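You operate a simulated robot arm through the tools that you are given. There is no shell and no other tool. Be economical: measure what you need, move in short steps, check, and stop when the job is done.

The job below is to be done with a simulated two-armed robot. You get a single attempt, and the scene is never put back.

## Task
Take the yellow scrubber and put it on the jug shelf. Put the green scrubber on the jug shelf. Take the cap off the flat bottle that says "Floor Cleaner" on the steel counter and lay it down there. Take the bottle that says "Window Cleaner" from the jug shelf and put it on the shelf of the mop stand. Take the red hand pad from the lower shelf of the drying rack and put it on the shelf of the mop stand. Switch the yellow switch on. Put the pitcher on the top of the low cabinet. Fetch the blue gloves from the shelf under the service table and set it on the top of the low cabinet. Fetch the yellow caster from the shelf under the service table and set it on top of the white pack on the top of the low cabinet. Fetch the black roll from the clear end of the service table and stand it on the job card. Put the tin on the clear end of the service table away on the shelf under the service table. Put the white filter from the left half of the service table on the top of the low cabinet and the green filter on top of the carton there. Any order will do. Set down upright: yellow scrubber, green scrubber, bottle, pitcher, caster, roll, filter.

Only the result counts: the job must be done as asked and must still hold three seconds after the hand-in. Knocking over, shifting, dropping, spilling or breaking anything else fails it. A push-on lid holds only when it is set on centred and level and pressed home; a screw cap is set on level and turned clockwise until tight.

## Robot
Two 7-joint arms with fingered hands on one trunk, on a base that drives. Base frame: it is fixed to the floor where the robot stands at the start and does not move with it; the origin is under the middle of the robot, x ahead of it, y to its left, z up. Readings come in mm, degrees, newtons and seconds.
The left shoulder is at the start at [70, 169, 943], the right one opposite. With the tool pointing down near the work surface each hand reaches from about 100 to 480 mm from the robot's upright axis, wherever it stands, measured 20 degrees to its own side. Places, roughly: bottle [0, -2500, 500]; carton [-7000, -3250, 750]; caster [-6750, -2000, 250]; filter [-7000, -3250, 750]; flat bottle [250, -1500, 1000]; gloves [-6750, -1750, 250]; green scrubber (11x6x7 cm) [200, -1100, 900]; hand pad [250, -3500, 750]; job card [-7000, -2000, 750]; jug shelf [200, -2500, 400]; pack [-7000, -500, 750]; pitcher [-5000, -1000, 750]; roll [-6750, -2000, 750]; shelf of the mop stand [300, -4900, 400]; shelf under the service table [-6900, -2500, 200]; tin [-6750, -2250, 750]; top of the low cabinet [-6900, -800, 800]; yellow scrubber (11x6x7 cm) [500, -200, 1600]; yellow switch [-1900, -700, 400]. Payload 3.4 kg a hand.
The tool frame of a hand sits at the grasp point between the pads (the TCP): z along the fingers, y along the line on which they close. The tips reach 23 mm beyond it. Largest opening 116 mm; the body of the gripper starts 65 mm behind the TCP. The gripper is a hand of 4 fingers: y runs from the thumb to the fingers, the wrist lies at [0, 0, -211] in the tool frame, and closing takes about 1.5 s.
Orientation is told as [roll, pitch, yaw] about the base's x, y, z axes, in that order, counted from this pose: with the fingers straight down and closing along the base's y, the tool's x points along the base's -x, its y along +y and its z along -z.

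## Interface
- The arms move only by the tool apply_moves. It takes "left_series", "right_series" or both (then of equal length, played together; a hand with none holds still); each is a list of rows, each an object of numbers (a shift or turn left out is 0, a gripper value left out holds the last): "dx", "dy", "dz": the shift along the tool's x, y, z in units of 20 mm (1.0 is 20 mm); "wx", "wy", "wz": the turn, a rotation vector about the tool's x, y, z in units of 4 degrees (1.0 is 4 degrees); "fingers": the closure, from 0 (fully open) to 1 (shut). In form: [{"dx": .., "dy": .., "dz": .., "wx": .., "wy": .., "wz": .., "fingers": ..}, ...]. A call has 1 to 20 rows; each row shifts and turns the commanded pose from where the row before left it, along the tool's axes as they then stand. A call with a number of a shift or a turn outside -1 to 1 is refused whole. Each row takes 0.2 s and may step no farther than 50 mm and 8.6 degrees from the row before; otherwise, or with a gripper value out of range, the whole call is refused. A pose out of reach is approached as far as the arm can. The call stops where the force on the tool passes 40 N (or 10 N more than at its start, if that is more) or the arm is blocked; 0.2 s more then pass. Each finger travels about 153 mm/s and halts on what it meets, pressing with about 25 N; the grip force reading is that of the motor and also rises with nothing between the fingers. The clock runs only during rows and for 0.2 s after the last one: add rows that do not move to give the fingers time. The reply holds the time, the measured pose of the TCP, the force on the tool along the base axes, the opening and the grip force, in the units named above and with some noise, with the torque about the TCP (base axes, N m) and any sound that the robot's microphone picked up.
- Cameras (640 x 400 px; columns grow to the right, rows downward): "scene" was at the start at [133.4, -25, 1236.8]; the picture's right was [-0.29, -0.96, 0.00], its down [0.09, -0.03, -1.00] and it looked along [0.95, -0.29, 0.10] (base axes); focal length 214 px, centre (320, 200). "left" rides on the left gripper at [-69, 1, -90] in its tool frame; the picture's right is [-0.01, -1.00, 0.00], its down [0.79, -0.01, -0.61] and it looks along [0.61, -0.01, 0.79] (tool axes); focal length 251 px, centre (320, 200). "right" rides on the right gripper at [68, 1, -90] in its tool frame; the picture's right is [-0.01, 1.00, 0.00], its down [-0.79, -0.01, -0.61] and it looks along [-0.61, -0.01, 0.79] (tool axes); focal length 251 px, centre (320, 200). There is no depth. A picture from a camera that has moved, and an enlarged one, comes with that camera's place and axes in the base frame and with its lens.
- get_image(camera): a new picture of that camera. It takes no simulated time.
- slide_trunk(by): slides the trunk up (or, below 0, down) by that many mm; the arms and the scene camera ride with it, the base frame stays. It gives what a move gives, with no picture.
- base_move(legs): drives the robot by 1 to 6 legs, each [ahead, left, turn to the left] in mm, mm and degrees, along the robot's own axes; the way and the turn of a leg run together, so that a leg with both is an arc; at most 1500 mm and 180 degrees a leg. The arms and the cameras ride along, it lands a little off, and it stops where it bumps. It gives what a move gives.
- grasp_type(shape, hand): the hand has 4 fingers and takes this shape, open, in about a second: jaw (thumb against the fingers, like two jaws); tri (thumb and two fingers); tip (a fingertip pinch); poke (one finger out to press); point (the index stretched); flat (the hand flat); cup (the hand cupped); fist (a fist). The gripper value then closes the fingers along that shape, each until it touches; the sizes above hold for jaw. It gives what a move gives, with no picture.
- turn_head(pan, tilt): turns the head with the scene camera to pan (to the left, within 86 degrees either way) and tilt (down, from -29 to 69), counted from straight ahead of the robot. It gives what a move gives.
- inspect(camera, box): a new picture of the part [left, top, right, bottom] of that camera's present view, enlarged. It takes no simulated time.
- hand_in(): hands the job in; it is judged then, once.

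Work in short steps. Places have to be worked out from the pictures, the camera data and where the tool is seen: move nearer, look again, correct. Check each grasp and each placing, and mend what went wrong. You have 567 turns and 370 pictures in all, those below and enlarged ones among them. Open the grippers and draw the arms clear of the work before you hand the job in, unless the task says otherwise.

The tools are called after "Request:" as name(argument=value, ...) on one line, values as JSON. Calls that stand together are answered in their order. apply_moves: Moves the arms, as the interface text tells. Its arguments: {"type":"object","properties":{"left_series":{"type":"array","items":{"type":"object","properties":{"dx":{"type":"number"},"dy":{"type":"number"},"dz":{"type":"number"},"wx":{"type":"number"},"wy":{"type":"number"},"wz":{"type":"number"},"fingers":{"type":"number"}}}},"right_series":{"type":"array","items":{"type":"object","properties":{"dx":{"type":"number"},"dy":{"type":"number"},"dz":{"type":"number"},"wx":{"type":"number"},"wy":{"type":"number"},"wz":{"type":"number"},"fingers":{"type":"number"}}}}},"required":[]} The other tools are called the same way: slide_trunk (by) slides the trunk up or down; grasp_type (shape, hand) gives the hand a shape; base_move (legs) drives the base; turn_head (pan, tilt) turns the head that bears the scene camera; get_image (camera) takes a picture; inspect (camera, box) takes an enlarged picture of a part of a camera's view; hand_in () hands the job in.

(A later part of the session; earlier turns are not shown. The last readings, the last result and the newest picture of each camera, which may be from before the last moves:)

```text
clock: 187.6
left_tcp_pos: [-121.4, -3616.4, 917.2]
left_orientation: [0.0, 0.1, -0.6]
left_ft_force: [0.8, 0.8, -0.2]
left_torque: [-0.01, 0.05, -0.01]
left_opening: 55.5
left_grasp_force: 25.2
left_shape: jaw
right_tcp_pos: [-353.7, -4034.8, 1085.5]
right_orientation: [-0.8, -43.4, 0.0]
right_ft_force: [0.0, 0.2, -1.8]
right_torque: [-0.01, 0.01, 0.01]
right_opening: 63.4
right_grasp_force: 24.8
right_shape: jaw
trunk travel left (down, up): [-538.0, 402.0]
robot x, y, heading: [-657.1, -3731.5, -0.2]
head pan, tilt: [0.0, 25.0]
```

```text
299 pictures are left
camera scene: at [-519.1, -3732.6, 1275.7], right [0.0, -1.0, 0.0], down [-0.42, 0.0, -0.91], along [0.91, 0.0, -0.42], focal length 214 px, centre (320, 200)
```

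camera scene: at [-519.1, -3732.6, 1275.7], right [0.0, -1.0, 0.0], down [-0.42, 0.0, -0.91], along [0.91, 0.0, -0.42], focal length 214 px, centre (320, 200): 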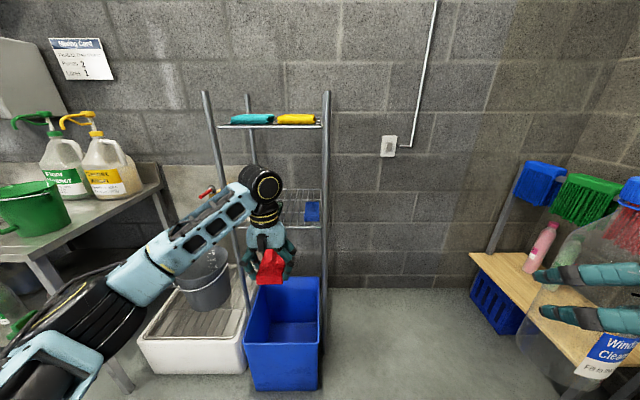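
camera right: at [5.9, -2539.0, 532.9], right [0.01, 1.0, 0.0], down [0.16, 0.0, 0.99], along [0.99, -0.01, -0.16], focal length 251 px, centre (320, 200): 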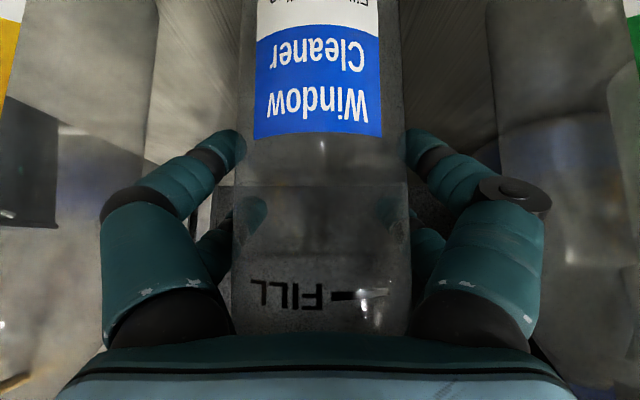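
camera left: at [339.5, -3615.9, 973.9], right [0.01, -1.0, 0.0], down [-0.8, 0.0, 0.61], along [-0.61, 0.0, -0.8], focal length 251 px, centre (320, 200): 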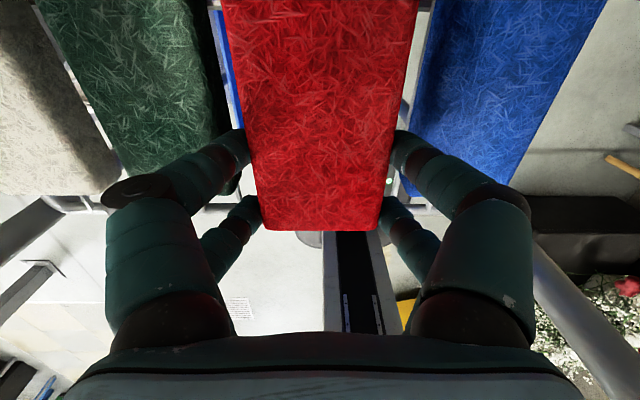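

Now look toward the mop stand on the right.

Request:
turn_head(pan=-55, tilt=25)

Request:
get_image(camera="scene")

```text
clock: 188.9
left_tcp_pos: [-122.6, -3617.6, 916.0]
left_orientation: [-0.1, -0.1, -0.5]
left_ft_force: [-0.6, -0.6, -0.5]
left_torque: [-0.01, 0.02, 0.0]
left_opening: 55.5
left_grasp_force: 25.0
left_shape: jaw
right_tcp_pos: [-352.8, -4034.2, 1086.1]
right_orientation: [-0.7, -43.5, 0.0]
right_ft_force: [-0.2, 0.4, -1.2]
right_torque: [-0.02, -0.01, 0.01]
right_opening: 63.4
right_grasp_force: 25.1
right_shape: jaw
trunk travel left (down, up): [-538.0, 402.0]
robot x, y, heading: [-660.7, -3736.1, -0.0]
head pan, tilt: [-55.0, 25.0]
```

```text
298 pictures are left
camera scene: at [-558.8, -3807.9, 1275.8], right [-0.82, -0.57, 0.0], down [-0.24, 0.35, -0.91], along [0.52, -0.74, -0.42], focal length 214 px, centre (320, 200)
```

scene: 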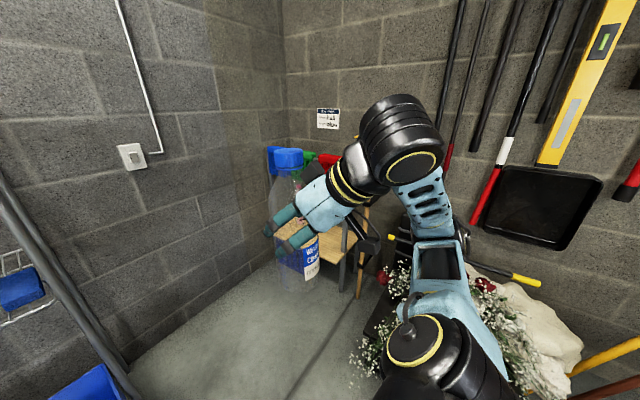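

I drive to about (-330,-4090) facing the corner, keeping clear of the flower planter.

Request:
base_move(legs=[[0, -300, 0], [250, 0, 0], [0, 0, -45]])

Request:
turn_head(pan=0, tilt=30)

Request:
get_image(camera="scene")

```text
clock: 194.4
left_tcp_pos: [47.5, -4343.3, 916.2]
left_orientation: [0.0, -0.1, -46.3]
left_ft_force: [-0.8, 0.1, -1.0]
left_torque: [0.01, 0.02, 0.01]
left_opening: 55.4
left_grasp_force: 24.2
left_shape: jaw
right_tcp_pos: [-412.6, -4468.0, 1086.2]
right_orientation: [-0.8, -43.5, -45.9]
right_ft_force: [0.3, -0.4, -0.9]
right_torque: [0.01, 0.02, 0.02]
right_opening: 63.0
right_grasp_force: 25.0
right_shape: jaw
trunk travel left (down, up): [-538.0, 402.0]
robot x, y, heading: [-411.1, -4036.0, -46.0]
head pan, tilt: [-55.0, 25.0]
```

```text
clock: 195.7
left_tcp_pos: [47.8, -4343.9, 915.1]
left_orientation: [0.0, -0.1, -46.3]
left_ft_force: [0.1, 0.1, -0.4]
left_torque: [-0.03, 0.0, 0.0]
left_opening: 55.1
left_grasp_force: 25.1
left_shape: jaw
right_tcp_pos: [-412.4, -4467.2, 1086.1]
right_orientation: [-0.9, -43.5, -46.0]
right_ft_force: [-0.5, 1.0, -1.3]
right_torque: [0.01, -0.02, 0.01]
right_opening: 63.2
right_grasp_force: 24.8
right_shape: jaw
trunk travel left (down, up): [-538.0, 402.0]
robot x, y, heading: [-412.1, -4038.2, -46.0]
head pan, tilt: [0.0, 30.0]
```

```text
297 pictures are left
camera scene: at [-313.8, -4137.8, 1267.8], right [-0.72, -0.69, 0.0], down [-0.35, 0.36, -0.87], along [0.6, -0.62, -0.5], focal length 214 px, centre (320, 200)
```

scene: 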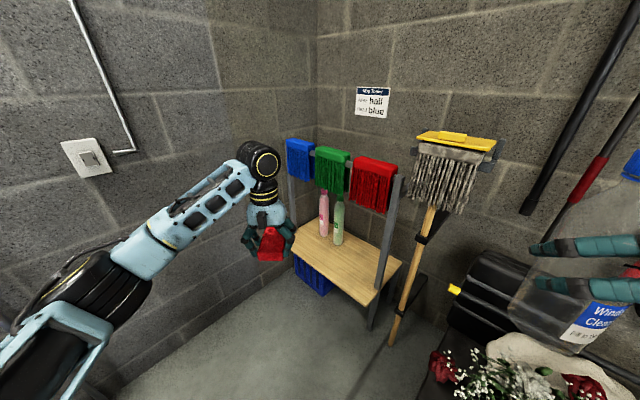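

Request:
inspect(camera="scene", box=[260, 120, 460, 350])

```text
1.74 times, centred on (360, 235) of scene
camera zoom: at [-313.8, -4137.8, 1267.8], right [-0.72, -0.69, 0.0], down [-0.35, 0.36, -0.87], along [0.6, -0.62, -0.5], focal length 373 px, centre (250, 139)
```

zoom: 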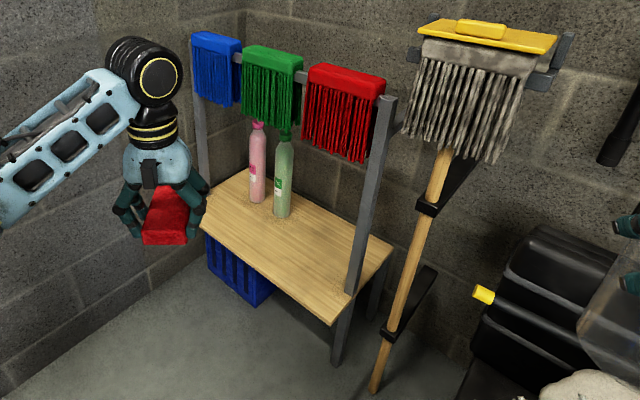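

The stand's shelf lies along x from -60 to 530, y -4700…-5030, z≈400, with mop heads hanging above (z 800–970). I move the right hand inward, line up facing it at heading -75°, and lower before approaching.

Request:
apply_moves(right_series=[{"dy": 1}, {"dy": 1}, {"dy": 1}, {"dy": 1}, {"dy": 1}, {"dy": 1}, {}])

Request:
base_move(legs=[[268, 298, 0], [0, 0, -29]])

Request:
slide_trunk(by=-300)

Request:
turn_head(pan=10, tilt=30)

Request:
get_image(camera="scene")

```text
clock: 197.3
left_tcp_pos: [47.9, -4342.4, 916.8]
left_orientation: [0.1, 0.0, -46.3]
left_ft_force: [-0.7, 0.4, -0.1]
left_torque: [0.02, -0.02, 0.01]
left_opening: 55.2
left_grasp_force: 24.7
left_shape: jaw
right_tcp_pos: [-324.5, -4389.4, 1091.8]
right_orientation: [-0.7, -43.5, -46.1]
right_ft_force: [0.1, 0.1, -0.1]
right_torque: [-0.02, -0.02, 0.03]
right_opening: 63.0
right_grasp_force: 24.8
right_shape: jaw
right hand out of reach, approached as far as the arm can: row 1, 3
trunk travel left (down, up): [-538.0, 402.0]
robot x, y, heading: [-410.1, -4036.9, -46.3]
head pan, tilt: [0.0, 30.0]
```

```text
clock: 201.2
left_tcp_pos: [242.3, -4512.6, 916.3]
left_orientation: [0.1, 0.0, -74.9]
left_ft_force: [0.0, -0.6, -0.4]
left_torque: [0.02, 0.02, 0.04]
left_opening: 55.0
left_grasp_force: 25.3
left_shape: jaw
right_tcp_pos: [-105.5, -4373.6, 1092.4]
right_orientation: [-0.8, -43.4, -74.3]
right_ft_force: [0.2, -0.1, -0.5]
right_torque: [0.02, -0.01, -0.01]
right_opening: 63.0
right_grasp_force: 24.4
right_shape: jaw
trunk travel left (down, up): [-538.0, 402.0]
robot x, y, heading: [-16.1, -4026.5, -74.7]
head pan, tilt: [0.0, 30.0]
```

```text
clock: 204.2
left_tcp_pos: [243.2, -4511.0, 615.4]
left_orientation: [0.0, 0.1, -74.9]
left_ft_force: [-0.2, 0.9, -0.5]
left_torque: [-0.01, 0.0, 0.02]
left_opening: 55.3
left_grasp_force: 24.6
left_shape: jaw
right_tcp_pos: [-106.0, -4373.8, 791.9]
right_orientation: [-0.8, -43.5, -74.4]
right_ft_force: [0.5, 0.5, -1.0]
right_torque: [0.03, -0.04, 0.02]
right_opening: 63.1
right_grasp_force: 24.8
right_shape: jaw
trunk travel left (down, up): [-238.0, 702.0]
robot x, y, heading: [-13.6, -4017.4, -74.4]
head pan, tilt: [0.0, 30.0]
```

```text
clock: 204.9
left_tcp_pos: [243.0, -4510.6, 616.5]
left_orientation: [0.0, 0.0, -74.8]
left_ft_force: [-0.3, 0.7, -0.3]
left_torque: [-0.01, -0.04, 0.0]
left_opening: 55.0
left_grasp_force: 24.7
left_shape: jaw
right_tcp_pos: [-106.0, -4374.6, 791.9]
right_orientation: [-0.7, -43.5, -74.4]
right_ft_force: [0.4, -0.2, -1.4]
right_torque: [-0.01, -0.02, 0.0]
right_opening: 62.8
right_grasp_force: 24.9
right_shape: jaw
trunk travel left (down, up): [-238.0, 702.0]
robot x, y, heading: [-15.3, -4020.2, -74.6]
head pan, tilt: [10.0, 30.0]
```

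```text
295 pictures are left
camera scene: at [37.5, -4152.4, 967.8], right [-0.9, -0.43, 0.0], down [-0.21, 0.45, -0.87], along [0.37, -0.78, -0.5], focal length 214 px, centre (320, 200)
```

scene: 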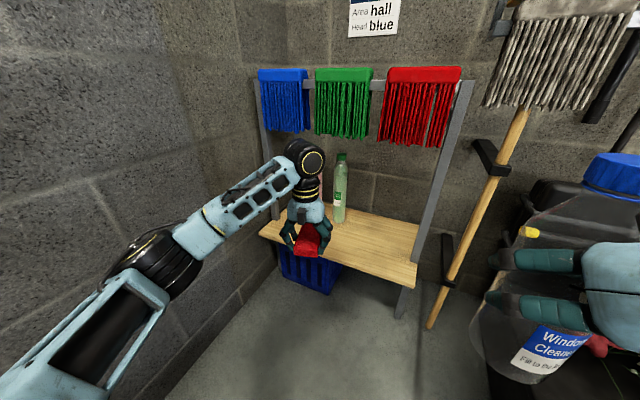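

Shelf top ≈ 365, front edge y≈-4720. I lower 130 more and advance 150 mm to look.

Request:
slide_trunk(by=-120)

Request:
base_move(legs=[[160, -10, 0]])

Request:
get_image(camera="scene")

Request:
get_image(camera="left")

```text
clock: 206.4
left_tcp_pos: [242.3, -4510.2, 497.1]
left_orientation: [0.0, -0.1, -74.7]
left_ft_force: [0.3, -0.4, -0.4]
left_torque: [0.03, 0.0, -0.01]
left_opening: 55.4
left_grasp_force: 24.9
left_shape: jaw
right_tcp_pos: [-106.0, -4374.0, 672.0]
right_orientation: [-0.7, -43.5, -74.5]
right_ft_force: [0.3, 0.6, 0.1]
right_torque: [0.0, 0.01, 0.03]
right_opening: 63.0
right_grasp_force: 25.1
right_shape: jaw
trunk travel left (down, up): [-118.0, 822.0]
robot x, y, heading: [-15.5, -4021.2, -74.6]
head pan, tilt: [10.0, 30.0]
```

```text
clock: 207.8
left_tcp_pos: [276.3, -4667.8, 495.4]
left_orientation: [0.1, 0.0, -74.8]
left_ft_force: [0.2, -0.4, -0.4]
left_torque: [0.02, 0.0, -0.02]
left_opening: 55.4
left_grasp_force: 25.4
left_shape: jaw
right_tcp_pos: [-72.3, -4529.9, 669.8]
right_orientation: [-0.9, -43.5, -74.3]
right_ft_force: [0.2, 0.4, 0.3]
right_torque: [0.01, -0.01, 0.0]
right_opening: 62.9
right_grasp_force: 25.4
right_shape: jaw
trunk travel left (down, up): [-118.0, 822.0]
robot x, y, heading: [20.8, -4174.7, -74.4]
head pan, tilt: [10.0, 30.0]
```

```text
294 pictures are left
camera scene: at [70.7, -4308.6, 847.7], right [-0.9, -0.43, 0.0], down [-0.22, 0.45, -0.87], along [0.37, -0.78, -0.5], focal length 214 px, centre (320, 200)
```

scene: 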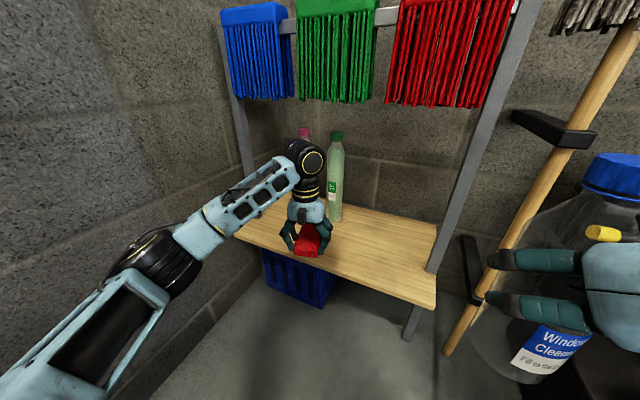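

```text
293 pictures are left
camera left: at [295.2, -4733.3, 585.5], right [-0.96, -0.27, 0.0], down [-0.22, 0.76, 0.61], along [-0.17, 0.58, -0.79], focal length 251 px, centre (320, 200)
```

left: 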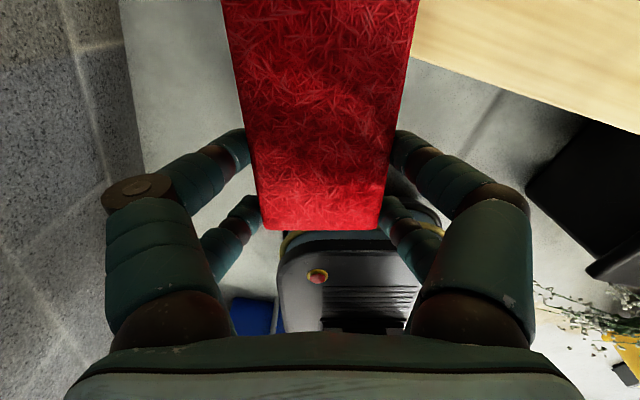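

Edge confirmed at y≈-4723. I advance 110 mm and lower the pad to the shelf.

Request:
base_move(legs=[[110, -5, 0]])

Request:
slide_trunk(by=-70)

Request:
get_image(camera="scene")

Request:
get_image(camera="left")

```text
clock: 209.0
left_tcp_pos: [301.1, -4774.8, 496.3]
left_orientation: [0.1, 0.0, -74.7]
left_ft_force: [-0.2, 0.8, -0.2]
left_torque: [0.01, 0.02, -0.02]
left_opening: 55.2
left_grasp_force: 24.6
left_shape: jaw
right_tcp_pos: [-47.9, -4639.1, 672.1]
right_orientation: [-0.7, -43.5, -74.2]
right_ft_force: [-0.4, -0.1, -0.9]
right_torque: [-0.01, -0.02, -0.01]
right_opening: 63.2
right_grasp_force: 25.4
right_shape: jaw
trunk travel left (down, up): [-118.0, 822.0]
robot x, y, heading: [46.4, -4285.9, -74.5]
head pan, tilt: [10.0, 30.0]
```

```text
clock: 210.1
left_tcp_pos: [300.6, -4773.7, 426.2]
left_orientation: [0.0, 0.0, -74.8]
left_ft_force: [-0.1, 0.4, -0.7]
left_torque: [0.02, 0.01, -0.01]
left_opening: 55.6
left_grasp_force: 24.7
left_shape: jaw
right_tcp_pos: [-47.4, -4637.9, 602.9]
right_orientation: [-0.9, -43.5, -74.3]
right_ft_force: [-0.5, 0.2, -0.8]
right_torque: [0.0, -0.01, 0.0]
right_opening: 63.0
right_grasp_force: 25.2
right_shape: jaw
trunk travel left (down, up): [-48.0, 892.0]
robot x, y, heading: [43.7, -4286.7, -74.5]
head pan, tilt: [10.0, 30.0]
```

```text
292 pictures are left
camera scene: at [95.4, -4416.0, 777.8], right [-0.9, -0.43, 0.0], down [-0.22, 0.45, -0.87], along [0.37, -0.78, -0.5], focal length 214 px, centre (320, 200)
```

scene: 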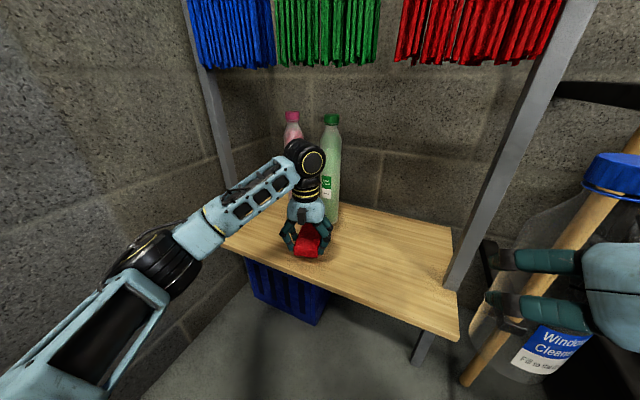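

```text
291 pictures are left
camera left: at [320.3, -4840.6, 515.7], right [-0.96, -0.27, 0.0], down [-0.22, 0.77, 0.61], along [-0.17, 0.58, -0.8], focal length 251 px, centre (320, 200)
```

left: 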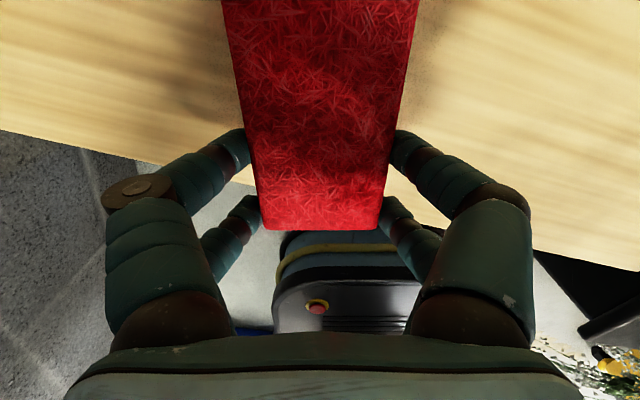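

Lowering the pad gently to contact.

Request:
apply_moves(left_series=[{"dz": 0.2}, {"dz": 0.2}, {"dz": 0.2}, {"dz": 0.2}, {"dz": 0.2}, {"dz": 0.2}, {"dz": 0.2}, {"dz": 0.2}, {"dz": 0.2}, {"dz": 0.2}])

Request:
inspect(camera="scene", box=[220, 120, 460, 300])

```text
clock: 212.3
left_tcp_pos: [300.8, -4773.3, 391.5]
left_orientation: [-0.1, -0.5, -74.7]
left_ft_force: [3.8, -6.4, 34.7]
left_torque: [0.01, -0.1, -0.02]
left_opening: 55.2
left_grasp_force: 25.3
left_shape: jaw
right_tcp_pos: [-48.7, -4635.7, 602.6]
right_orientation: [-0.8, -43.8, -74.3]
right_ft_force: [0.3, -0.5, -0.9]
right_torque: [0.01, 0.02, -0.01]
right_opening: 62.9
right_grasp_force: 24.6
right_shape: jaw
trunk travel left (down, up): [-48.0, 892.0]
robot x, y, heading: [41.5, -4287.1, -74.2]
head pan, tilt: [10.0, 30.0]
```

```text
2.22 times, centred on (340, 210) of scene
camera zoom: at [94.1, -4413.5, 779.1], right [-0.9, -0.43, 0.0], down [-0.21, 0.45, -0.87], along [0.37, -0.78, -0.5], focal length 477 px, centre (276, 178)
```

zoom: 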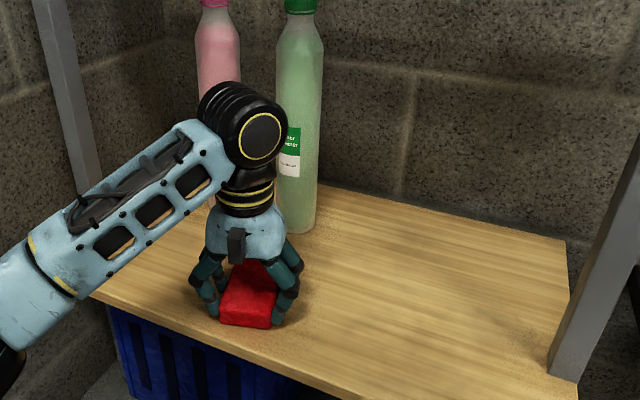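

Contact felt. Release and raise.

Request:
apply_moves(left_series=[{"dz": -0.1, "fingers": 0.3}, {}, {}, {"dz": -1}, {"dz": -1}, {"dz": -1}, {"dz": -1}, {}])

Request:
base_move(legs=[[-200, 0, 0]])

Request:
get_image(camera="scene")

```text
clock: 214.1
left_tcp_pos: [301.1, -4773.5, 467.3]
left_orientation: [0.0, 0.1, -74.7]
left_ft_force: [0.4, 0.5, 0.0]
left_torque: [-0.02, 0.01, 0.01]
left_opening: 80.7
left_grasp_force: 0.1
left_shape: jaw
right_tcp_pos: [-47.0, -4637.3, 600.9]
right_orientation: [-0.8, -43.6, -74.2]
right_ft_force: [0.5, 0.0, -1.3]
right_torque: [0.02, -0.01, -0.01]
right_opening: 62.9
right_grasp_force: 25.4
right_shape: jaw
trunk travel left (down, up): [-48.0, 892.0]
robot x, y, heading: [41.6, -4284.4, -74.4]
head pan, tilt: [10.0, 30.0]
```

```text
clock: 215.7
left_tcp_pos: [244.9, -4581.7, 468.6]
left_orientation: [0.0, -0.1, -75.0]
left_ft_force: [0.5, 0.1, 0.4]
left_torque: [-0.06, -0.02, -0.01]
left_opening: 81.0
left_grasp_force: 0.0
left_shape: jaw
right_tcp_pos: [-102.2, -4443.9, 601.3]
right_orientation: [-0.7, -43.6, -74.6]
right_ft_force: [0.0, -0.1, -1.5]
right_torque: [0.01, -0.03, 0.0]
right_opening: 62.9
right_grasp_force: 24.7
right_shape: jaw
trunk travel left (down, up): [-48.0, 892.0]
robot x, y, heading: [-10.4, -4094.2, -74.3]
head pan, tilt: [10.0, 30.0]
```

```text
289 pictures are left
camera scene: at [41.5, -4222.9, 777.8], right [-0.9, -0.43, 0.0], down [-0.21, 0.45, -0.87], along [0.37, -0.78, -0.5], focal length 214 px, centre (320, 200)
```

scene: 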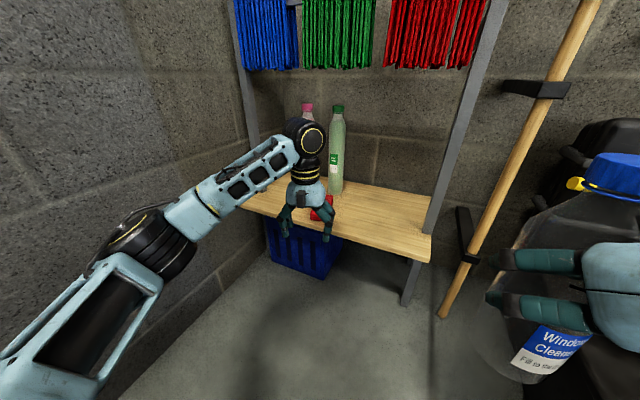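

Pad is down on the shelf. Now I pull the left arm back and reach the bottle hand forward and down.

Request:
apply_moves(left_series=[{"dx": 1, "dz": -0.5}, {"dx": 1, "dz": -0.5}, {"dx": 1, "dz": -0.5}, {"dx": 1, "dz": -0.5}, {"dx": 1, "dz": -0.5}, {"dx": 1, "dz": -0.5}, {"dx": 1, "dz": -0.5}, {"dx": 1, "dz": -0.5}, {"dx": 1, "dz": -0.5}, {"dx": 1, "dz": -0.5}, {}], right_series=[{"dx": -0.156, "dz": 0.702}, {"dx": -0.156, "dz": 0.702}, {"dx": -0.156, "dz": 0.702}, {"dx": -0.156, "dz": 0.702}, {"dx": -0.156, "dz": 0.702}, {"dx": -0.156, "dz": 0.702}, {"dx": -0.156, "dz": 0.702}, {"dx": -0.156, "dz": 0.702}, {"dx": -0.156, "dz": 0.702}, {"dx": -0.156, "dz": 0.702}, {}])

Request:
turn_head(pan=-10, tilt=30)

Request:
get_image(camera="scene")

```text
clock: 218.1
left_tcp_pos: [191.9, -4388.5, 566.5]
left_orientation: [-0.1, 0.0, -74.8]
left_ft_force: [0.3, 0.1, -0.3]
left_torque: [-0.02, 0.01, 0.01]
left_opening: 80.8
left_grasp_force: 0.0
left_shape: jaw
right_tcp_pos: [-71.2, -4561.0, 520.8]
right_orientation: [-0.8, -43.6, -74.3]
right_ft_force: [-0.6, 0.1, -0.5]
right_torque: [0.01, 0.01, -0.01]
right_opening: 62.9
right_grasp_force: 25.5
right_shape: jaw
trunk travel left (down, up): [-48.0, 892.0]
robot x, y, heading: [-11.7, -4090.8, -74.4]
head pan, tilt: [10.0, 30.0]
```

```text
clock: 218.9
left_tcp_pos: [192.4, -4389.5, 566.7]
left_orientation: [-0.1, 0.0, -74.9]
left_ft_force: [-0.3, 0.5, -0.8]
left_torque: [0.01, -0.03, 0.04]
left_opening: 80.5
left_grasp_force: 0.0
left_shape: jaw
right_tcp_pos: [-71.3, -4559.3, 521.8]
right_orientation: [-0.8, -43.5, -74.4]
right_ft_force: [-0.4, 0.4, -0.8]
right_torque: [-0.03, 0.0, 0.02]
right_opening: 62.9
right_grasp_force: 25.1
right_shape: jaw
trunk travel left (down, up): [-48.0, 892.0]
robot x, y, heading: [-10.5, -4091.7, -74.7]
head pan, tilt: [-10.0, 30.0]
```

```text
288 pictures are left
camera scene: at [11.3, -4231.3, 777.8], right [-1.0, -0.09, 0.0], down [-0.05, 0.5, -0.87], along [0.08, -0.86, -0.5], focal length 214 px, centre (320, 200)
```

scene: 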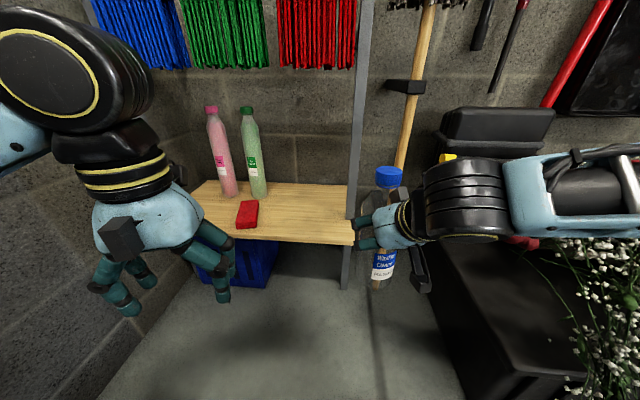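

Clear view. I extend the left arm a little so its elbow keeps off the wall, then move left 65 and ahead 276 toward (60,-4800).

Request:
apply_moves(left_series=[{"dx": -1, "dz": -0.5}, {"dx": -1, "dz": -0.5}, {"dx": -1, "dz": -0.5}, {"dx": -1, "dz": -0.5}, {}])

Request:
base_move(legs=[[0, 65, 0], [150, 0, 0]])

Request:
get_image(camera="scene")

```text
clock: 220.1
left_tcp_pos: [213.6, -4466.2, 608.4]
left_orientation: [0.0, -0.1, -74.9]
left_ft_force: [-0.3, 0.3, -0.9]
left_torque: [0.07, 0.0, 0.02]
left_opening: 81.2
left_grasp_force: 0.1
left_shape: jaw
right_tcp_pos: [-71.5, -4559.1, 521.9]
right_orientation: [-0.9, -43.5, -74.4]
right_ft_force: [-0.4, 0.0, -1.0]
right_torque: [-0.03, 0.01, 0.0]
right_opening: 62.8
right_grasp_force: 25.5
right_shape: jaw
trunk travel left (down, up): [-48.0, 892.0]
robot x, y, heading: [-14.6, -4091.4, -74.8]
head pan, tilt: [-10.0, 30.0]
```

```text
clock: 222.1
left_tcp_pos: [316.3, -4592.6, 606.6]
left_orientation: [0.0, 0.0, -74.9]
left_ft_force: [-0.7, 0.0, -0.4]
left_torque: [0.0, -0.03, -0.02]
left_opening: 80.9
left_grasp_force: 0.0
left_shape: jaw
right_tcp_pos: [30.4, -4686.0, 521.4]
right_orientation: [-0.9, -43.5, -74.5]
right_ft_force: [-0.3, -0.2, -0.6]
right_torque: [0.01, -0.01, 0.03]
right_opening: 63.0
right_grasp_force: 24.9
right_shape: jaw
trunk travel left (down, up): [-48.0, 892.0]
robot x, y, heading: [91.0, -4221.2, -74.7]
head pan, tilt: [-10.0, 30.0]
```

```text
287 pictures are left
camera scene: at [113.9, -4356.8, 777.8], right [-1.0, -0.09, 0.0], down [-0.05, 0.5, -0.87], along [0.08, -0.86, -0.5], focal length 214 px, centre (320, 200)
```

scene: 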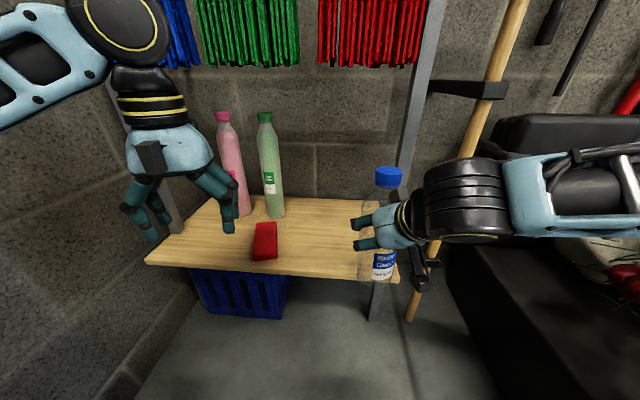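

Post stands near (-37,-4831); I add 30 mm to the left for clearance and advance 115.

Request:
base_move(legs=[[0, 35, 0], [110, 0, 0]])

Request:
get_image(camera="scene")

Request:
get_image(camera="right")

```text
clock: 223.7
left_tcp_pos: [378.5, -4688.6, 607.5]
left_orientation: [0.0, -0.1, -74.8]
left_ft_force: [-0.2, 0.2, -0.2]
left_torque: [0.01, -0.01, -0.02]
left_opening: 80.6
left_grasp_force: 0.1
left_shape: jaw
right_tcp_pos: [93.8, -4782.5, 521.7]
right_orientation: [-0.7, -43.5, -74.5]
right_ft_force: [0.3, 0.4, -1.5]
right_torque: [-0.01, 0.0, 0.01]
right_opening: 62.9
right_grasp_force: 25.3
right_shape: jaw
trunk travel left (down, up): [-48.0, 892.0]
robot x, y, heading: [154.5, -4320.7, -74.7]
head pan, tilt: [-10.0, 30.0]
```

```text
286 pictures are left
camera scene: at [176.1, -4453.9, 777.8], right [-1.0, -0.09, 0.0], down [-0.05, 0.5, -0.87], along [0.08, -0.86, -0.5], focal length 214 px, centre (320, 200)
```

scene: 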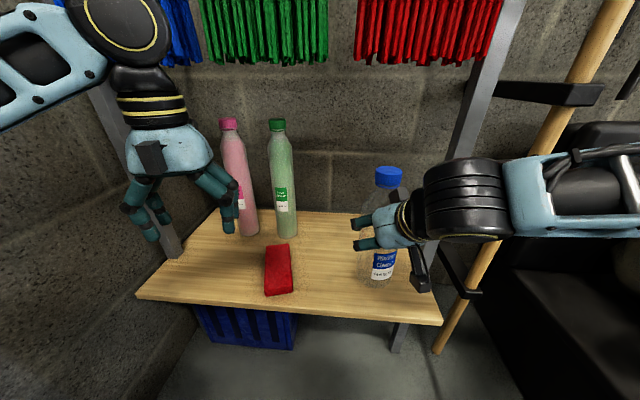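

```text
285 pictures are left
camera right: at [65.5, -4675.1, 540.8], right [0.97, 0.25, 0.0], down [0.04, -0.15, 0.99], along [0.25, -0.96, -0.16], focal length 251 px, centre (320, 200)
```

right: 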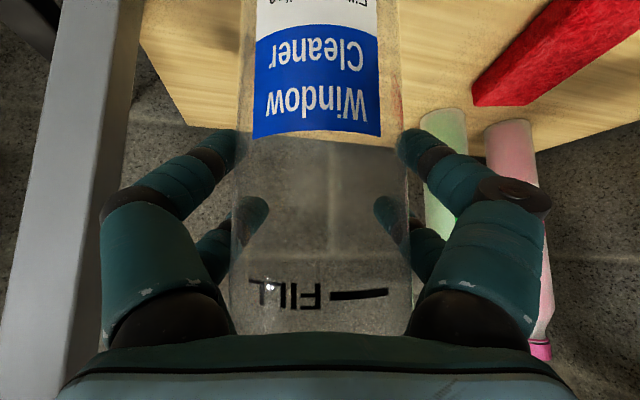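

Good spot. Lower: trunk 28 mm, then gently by arm.

Request:
slide_trunk(by=-28)

Request:
apply_moves(right_series=[{"dx": 0.138, "dz": 0.144}, {"dx": 0.138, "dz": 0.144}, {"dx": 0.138, "dz": 0.144}, {"dx": 0.1, "dz": 0.104}, {"dx": 0.1, "dz": 0.104}, {"dx": 0.1, "dz": 0.104}, {"dx": 0.1, "dz": 0.104}])

```text
clock: 224.5
left_tcp_pos: [378.3, -4688.7, 580.3]
left_orientation: [0.0, 0.0, -74.9]
left_ft_force: [-0.1, 0.4, -0.9]
left_torque: [0.01, 0.01, 0.01]
left_opening: 80.8
left_grasp_force: 0.1
left_shape: jaw
right_tcp_pos: [93.9, -4782.7, 492.0]
right_orientation: [-0.8, -43.5, -74.5]
right_ft_force: [-0.1, 0.1, -1.0]
right_torque: [-0.03, 0.02, 0.04]
right_opening: 63.0
right_grasp_force: 25.0
right_shape: jaw
trunk travel left (down, up): [-20.0, 920.0]
robot x, y, heading: [154.3, -4316.7, -74.6]
head pan, tilt: [-10.0, 30.0]
```

```text
clock: 226.1
left_tcp_pos: [377.2, -4687.2, 581.2]
left_orientation: [0.1, -0.1, -75.0]
left_ft_force: [0.6, 0.1, -0.2]
left_torque: [-0.02, 0.03, 0.02]
left_opening: 80.6
left_grasp_force: 0.0
left_shape: jaw
right_tcp_pos: [93.5, -4781.4, 471.2]
right_orientation: [-0.8, -43.9, -74.5]
right_ft_force: [-1.5, 1.9, 12.1]
right_torque: [-0.19, -0.14, -0.01]
right_opening: 63.0
right_grasp_force: 24.8
right_shape: jaw
trunk travel left (down, up): [-20.0, 920.0]
robot x, y, heading: [155.2, -4316.4, -74.8]
head pan, tilt: [-10.0, 30.0]
```

Contact (12 N upward). I release and withdraw along the tool's horizontal.

Request:
apply_moves(right_series=[{"fingers": 0.3}, {"fingers": 0}, {}, {}, {}, {"dx": 0.5, "dz": -0.5}, {"dx": 0.6, "dz": -0.6}, {"dx": 0.7, "dz": -0.68}, {"dx": 0.7, "dz": -0.68}, {}])

Request:
get_image(camera="right")

```text
clock: 228.3
left_tcp_pos: [376.8, -4687.5, 579.1]
left_orientation: [0.0, 0.0, -74.9]
left_ft_force: [0.9, -0.4, -0.2]
left_torque: [0.04, -0.03, 0.02]
left_opening: 80.8
left_grasp_force: 0.0
left_shape: jaw
right_tcp_pos: [93.6, -4744.5, 493.1]
right_orientation: [-0.9, -43.3, -74.7]
right_ft_force: [0.0, 0.5, -0.4]
right_torque: [0.0, 0.01, -0.01]
right_opening: 115.8
right_grasp_force: 0.1
right_shape: jaw
right hand out of reach, approached as far as the arm can: row 7, 8, 9
trunk travel left (down, up): [-20.0, 920.0]
robot x, y, heading: [157.1, -4315.8, -74.3]
head pan, tilt: [-10.0, 30.0]
```

```text
284 pictures are left
camera right: at [66.0, -4637.4, 513.1], right [0.97, 0.25, 0.0], down [0.05, -0.15, 0.99], along [0.25, -0.96, -0.16], focal length 251 px, centre (320, 200)
```

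right: 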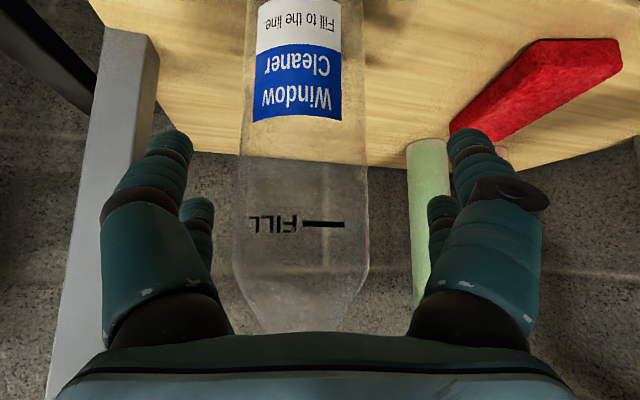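

Bottle stands upright. Back out and look.

Request:
base_move(legs=[[-300, 0, 0]])

Request:
get_image(camera="scene")

```text
clock: 230.3
left_tcp_pos: [297.0, -4397.1, 579.2]
left_orientation: [0.0, 0.0, -74.9]
left_ft_force: [0.3, -0.3, 0.3]
left_torque: [0.01, 0.02, 0.0]
left_opening: 80.7
left_grasp_force: 0.0
left_shape: jaw
right_tcp_pos: [12.3, -4453.1, 493.7]
right_orientation: [-0.9, -43.4, -74.6]
right_ft_force: [-0.5, 1.1, -0.3]
right_torque: [0.03, 0.0, -0.02]
right_opening: 115.7
right_grasp_force: 0.1
right_shape: jaw
trunk travel left (down, up): [-20.0, 920.0]
robot x, y, heading: [76.2, -4021.8, -74.5]
head pan, tilt: [-10.0, 30.0]
```

```text
283 pictures are left
camera scene: at [95.9, -4162.1, 749.8], right [-1.0, -0.09, 0.0], down [-0.05, 0.5, -0.87], along [0.08, -0.86, -0.5], focal length 214 px, centre (320, 200)
```

scene: 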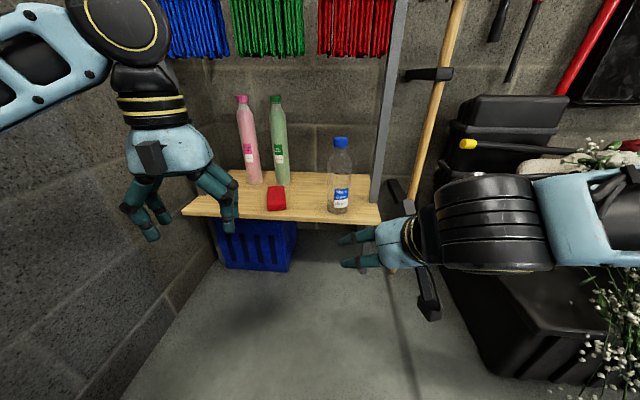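

Both are placed on the mop stand. I raise, back out to the aisle and turn to head for the steel counter.

Request:
slide_trunk(by=400)

Request:
base_move(legs=[[-260, -500, 0], [0, -150, 74.5], [0, 1400, 0], [0, 700, 0]])

Request:
turn_head(pan=0, tilt=20)

Request:
get_image(camera="scene")

```text
clock: 234.2
left_tcp_pos: [297.4, -4397.6, 980.1]
left_orientation: [0.0, 0.0, -75.0]
left_ft_force: [0.6, 0.6, -0.1]
left_torque: [0.01, -0.01, -0.01]
left_opening: 80.7
left_grasp_force: 0.1
left_shape: jaw
right_tcp_pos: [12.6, -4452.8, 893.3]
right_orientation: [-0.8, -43.4, -74.6]
right_ft_force: [-0.7, -0.3, 1.3]
right_torque: [-0.01, -0.01, 0.0]
right_opening: 115.7
right_grasp_force: 0.1
right_shape: jaw
trunk travel left (down, up): [-420.0, 520.0]
robot x, y, heading: [72.3, -4020.9, -74.7]
head pan, tilt: [-10.0, 30.0]
```

```text
clock: 250.7
left_tcp_pos: [-232.5, -1771.4, 980.2]
left_orientation: [0.0, 0.0, 2.9]
left_ft_force: [0.4, -0.1, 0.3]
left_torque: [0.01, 0.0, -0.04]
left_opening: 80.6
left_grasp_force: 0.1
left_shape: jaw
right_tcp_pos: [-237.8, -2061.5, 893.2]
right_orientation: [-0.9, -43.4, 3.5]
right_ft_force: [1.0, -0.1, -0.4]
right_torque: [0.0, -0.02, 0.0]
right_opening: 115.9
right_grasp_force: 0.0
right_shape: jaw
trunk travel left (down, up): [-420.0, 520.0]
robot x, y, heading: [-643.1, -1914.2, 3.1]
head pan, tilt: [-10.0, 30.0]
```

```text
clock: 251.4
left_tcp_pos: [-233.1, -1772.8, 979.4]
left_orientation: [0.0, 0.0, 2.9]
left_ft_force: [0.4, 0.5, 0.8]
left_torque: [0.0, 0.03, -0.02]
left_opening: 80.9
left_grasp_force: 0.1
left_shape: jaw
right_tcp_pos: [-238.0, -2061.9, 892.6]
right_orientation: [-0.9, -43.4, 3.4]
right_ft_force: [0.4, 1.4, -0.3]
right_torque: [0.0, 0.0, 0.0]
right_opening: 115.9
right_grasp_force: 0.0
right_shape: jaw
trunk travel left (down, up): [-420.0, 520.0]
robot x, y, heading: [-646.6, -1914.4, 3.3]
head pan, tilt: [0.0, 20.0]
```

```text
282 pictures are left
camera scene: at [-501.0, -1903.4, 1165.8], right [0.06, -1.0, 0.0], down [-0.34, -0.02, -0.94], along [0.94, 0.05, -0.34], focal length 214 px, centre (320, 200)
```

scene: 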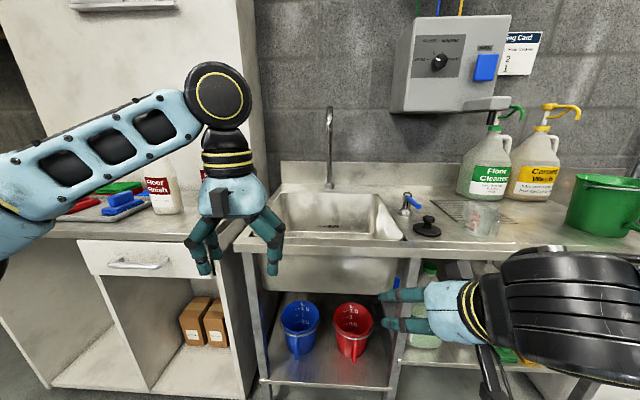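

I move closer to the first counter to read the bottle labels.

Request:
base_move(legs=[[150, 300, -3.3]])

Request:
slide_trunk(by=150)

Request:
turn_head(pan=10, tilt=30)

Request:
get_image(camera="scene")

```text
clock: 253.6
left_tcp_pos: [-82.3, -1486.3, 979.5]
left_orientation: [0.0, 0.0, -0.5]
left_ft_force: [0.4, 0.8, -0.1]
left_torque: [-0.03, 0.0, 0.02]
left_opening: 81.0
left_grasp_force: 0.1
left_shape: jaw
right_tcp_pos: [-104.8, -1774.4, 893.5]
right_orientation: [-0.8, -43.4, 0.0]
right_ft_force: [0.0, 0.9, -0.6]
right_torque: [-0.03, 0.01, -0.03]
right_opening: 115.6
right_grasp_force: 0.0
right_shape: jaw
trunk travel left (down, up): [-420.0, 520.0]
robot x, y, heading: [-502.9, -1603.9, 0.1]
head pan, tilt: [0.0, 20.0]
```

```text
clock: 255.4
left_tcp_pos: [-83.9, -1487.2, 1130.4]
left_orientation: [0.0, 0.0, -0.3]
left_ft_force: [0.4, -0.5, -0.2]
left_torque: [-0.02, 0.01, 0.0]
left_opening: 80.8
left_grasp_force: 0.0
left_shape: jaw
right_tcp_pos: [-105.1, -1775.2, 1042.7]
right_orientation: [-0.9, -43.4, 0.0]
right_ft_force: [-0.2, 0.2, 0.2]
right_torque: [0.02, -0.01, 0.0]
right_opening: 115.8
right_grasp_force: 0.2
right_shape: jaw
trunk travel left (down, up): [-570.0, 370.0]
robot x, y, heading: [-502.0, -1603.1, -0.1]
head pan, tilt: [0.0, 20.0]
```

```text
clock: 256.1
left_tcp_pos: [-83.3, -1485.9, 1128.9]
left_orientation: [-0.1, 0.0, -0.5]
left_ft_force: [-0.4, 0.3, -0.4]
left_torque: [-0.03, 0.03, 0.02]
left_opening: 80.6
left_grasp_force: 0.0
left_shape: jaw
right_tcp_pos: [-105.6, -1775.1, 1043.2]
right_orientation: [-0.9, -43.5, 0.0]
right_ft_force: [-0.3, 0.0, -1.0]
right_torque: [0.02, 0.0, 0.01]
right_opening: 115.6
right_grasp_force: 0.0
right_shape: jaw
trunk travel left (down, up): [-570.0, 370.0]
robot x, y, heading: [-500.7, -1598.4, -0.4]
head pan, tilt: [10.0, 30.0]
```

```text
281 pictures are left
camera scene: at [-362.7, -1585.9, 1299.9], right [0.17, -0.99, 0.0], down [-0.49, -0.09, -0.87], along [0.85, 0.15, -0.5], focal length 214 px, centre (320, 200)
```

scene: 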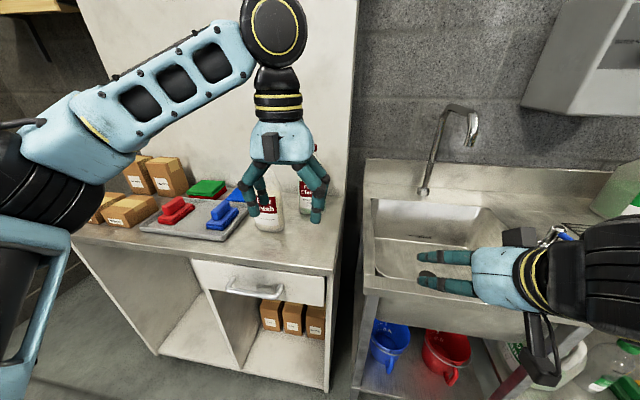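

The left hand blocks the view; I move it 160 mm left and look again zoomed.

Request:
apply_moves(left_series=[{"dy": 1}, {"dy": 1}, {"dy": 1}, {"dy": 1}, {"dy": 1}, {"dy": 1}, {"dy": 1}, {"dy": 1}, {}])

Request:
inspect(camera="scene", box=[200, 120, 400, 245])

```text
clock: 258.1
left_tcp_pos: [-81.9, -1324.9, 1129.4]
left_orientation: [0.0, 0.1, -0.3]
left_ft_force: [-0.1, 0.0, -1.0]
left_torque: [0.03, 0.01, 0.01]
left_opening: 80.9
left_grasp_force: 0.0
left_shape: jaw
right_tcp_pos: [-104.5, -1775.0, 1042.4]
right_orientation: [-0.8, -43.4, 0.0]
right_ft_force: [0.5, 0.0, 1.2]
right_torque: [-0.01, -0.01, -0.02]
right_opening: 115.7
right_grasp_force: 0.0
right_shape: jaw
trunk travel left (down, up): [-570.0, 370.0]
robot x, y, heading: [-502.1, -1603.1, -0.3]
head pan, tilt: [10.0, 30.0]
```

```text
3.20 times, centred on (300, 182) of scene
camera zoom: at [-362.6, -1586.2, 1299.8], right [0.17, -0.99, 0.0], down [-0.49, -0.09, -0.87], along [0.85, 0.15, -0.5], focal length 686 px, centre (384, 256)
```

zoom: 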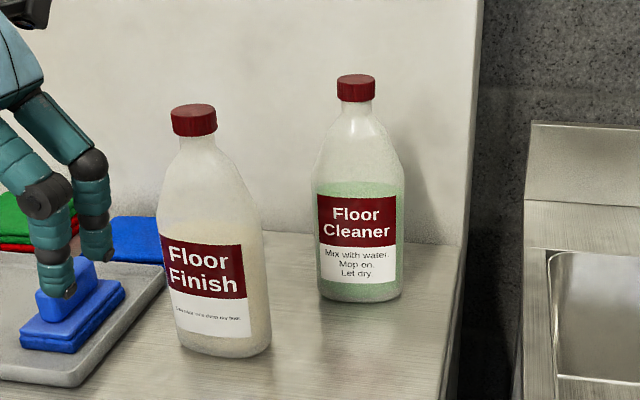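

The rear-right bottle is the Floor Cleaner, cap near (325,-1435,1090). I raise, drive up to the counter and bring the left hand vertically above the cap.

Request:
slide_trunk(by=180)

Request:
base_move(legs=[[255, 133, 0]])

Request:
apply_moves(left_series=[{"dy": -1, "fingers": 0.3}, {"dy": -1}, {"dy": -1}, {"dy": -1}, {"dy": -1}, {"dy": -1}, {"dy": -1}, {"dy": -1}, {"dy": -1}, {"dy": -1}, {"dy": -1}, {"dy": -1}, {}])

Request:
get_image(camera="scene")

Request:
get_image(camera="left")

```text
clock: 260.1
left_tcp_pos: [-81.2, -1324.6, 1310.1]
left_orientation: [0.0, 0.0, -0.3]
left_ft_force: [1.4, -1.3, -0.6]
left_torque: [-0.04, 0.03, 0.01]
left_opening: 80.9
left_grasp_force: 0.0
left_shape: jaw
right_tcp_pos: [-105.6, -1775.7, 1224.1]
right_orientation: [-0.8, -43.5, -0.1]
right_ft_force: [-1.4, -0.1, 0.4]
right_torque: [0.02, 0.03, -0.01]
right_opening: 115.8
right_grasp_force: 0.0
right_shape: jaw
trunk travel left (down, up): [-750.0, 190.0]
robot x, y, heading: [-499.2, -1603.7, -0.2]
head pan, tilt: [10.0, 30.0]
```

```text
clock: 262.1
left_tcp_pos: [171.6, -1196.9, 1311.3]
left_orientation: [0.0, -0.1, -0.6]
left_ft_force: [0.4, 1.0, 0.7]
left_torque: [0.01, 0.0, 0.03]
left_opening: 80.8
left_grasp_force: 0.0
left_shape: jaw
right_tcp_pos: [147.0, -1646.9, 1223.8]
right_orientation: [-0.9, -43.6, -0.2]
right_ft_force: [0.9, 0.4, 1.3]
right_torque: [-0.01, 0.01, 0.0]
right_opening: 116.0
right_grasp_force: 0.0
right_shape: jaw
trunk travel left (down, up): [-750.0, 190.0]
robot x, y, heading: [-246.7, -1469.9, -0.3]
head pan, tilt: [10.0, 30.0]
```

```text
clock: 264.9
left_tcp_pos: [170.6, -1436.6, 1310.1]
left_orientation: [0.0, 0.0, -0.7]
left_ft_force: [-0.1, 0.5, 0.1]
left_torque: [-0.01, -0.01, -0.01]
left_opening: 80.8
left_grasp_force: 0.0
left_shape: jaw
right_tcp_pos: [149.4, -1645.7, 1224.0]
right_orientation: [-0.9, -43.4, -0.1]
right_ft_force: [0.4, 0.4, -0.1]
right_torque: [-0.02, 0.01, -0.02]
right_opening: 115.9
right_grasp_force: 0.0
right_shape: jaw
trunk travel left (down, up): [-750.0, 190.0]
robot x, y, heading: [-248.5, -1473.6, -0.6]
head pan, tilt: [10.0, 30.0]
```

```text
279 pictures are left
camera scene: at [-108.6, -1455.4, 1479.8], right [0.17, -0.99, 0.0], down [-0.49, -0.08, -0.87], along [0.85, 0.15, -0.5], focal length 214 px, centre (320, 200)
```

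scene: 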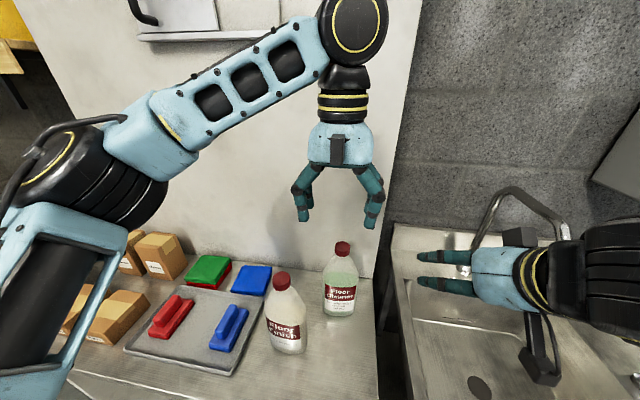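

```text
278 pictures are left
camera left: at [239.2, -1436.1, 1400.1], right [0.0, -1.0, 0.0], down [-0.8, 0.0, 0.61], along [-0.61, 0.0, -0.8], focal length 251 px, centre (320, 200)
```

left: 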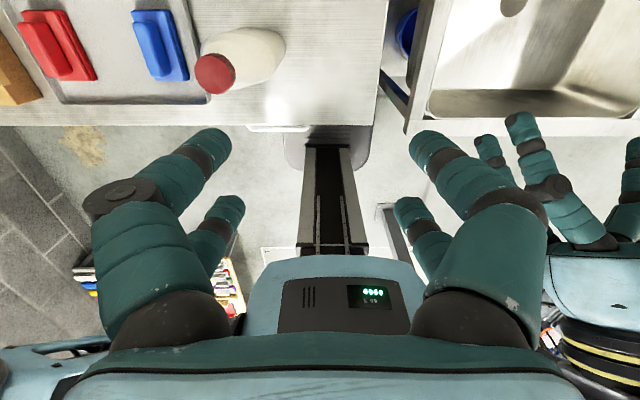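

Cap top triangulates to (303,-1439,1105). I bring the left hand forward over it.

Request:
apply_moves(left_series=[{"dx": -1}, {"dx": -1}, {"dx": -1}, {"dx": -1}, {"dx": -1}, {"dx": -1}, {"dx": -0.7}, {}])

Request:
get_image(camera="left")

Request:
get_image(camera="scene")

```text
clock: 266.7
left_tcp_pos: [291.4, -1435.5, 1310.1]
left_orientation: [0.0, -0.1, -0.6]
left_ft_force: [-0.9, 0.1, 0.1]
left_torque: [-0.05, -0.01, 0.0]
left_opening: 80.8
left_grasp_force: 0.0
left_shape: jaw
left hand out of reach, approached as far as the arm can: row 7
right_tcp_pos: [150.0, -1645.9, 1223.0]
right_orientation: [-0.9, -43.4, -0.2]
right_ft_force: [0.1, 0.0, 0.1]
right_torque: [0.03, -0.01, 0.0]
right_opening: 116.1
right_grasp_force: 0.1
right_shape: jaw
trunk travel left (down, up): [-750.0, 190.0]
robot x, y, heading: [-247.2, -1473.7, -0.5]
head pan, tilt: [10.0, 30.0]
```

```text
277 pictures are left
camera left: at [359.8, -1436.4, 1399.6], right [0.0, -1.0, 0.0], down [-0.8, 0.0, 0.61], along [-0.61, 0.0, -0.8], focal length 251 px, centre (320, 200)
```

left: 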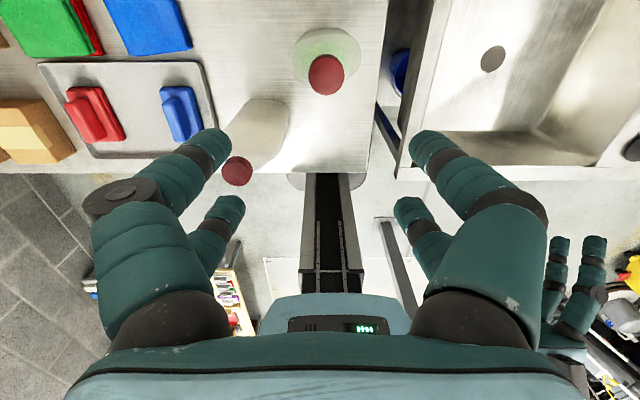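

```text
276 pictures are left
camera scene: at [-108.4, -1454.9, 1479.8], right [0.17, -0.99, 0.0], down [-0.49, -0.09, -0.87], along [0.85, 0.15, -0.5], focal length 214 px, centre (320, 200)
```

scene: 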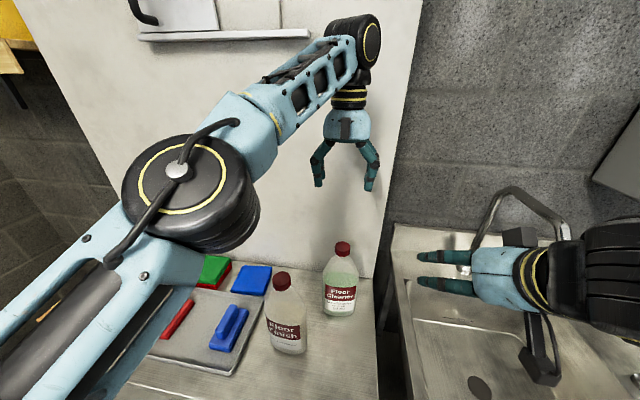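

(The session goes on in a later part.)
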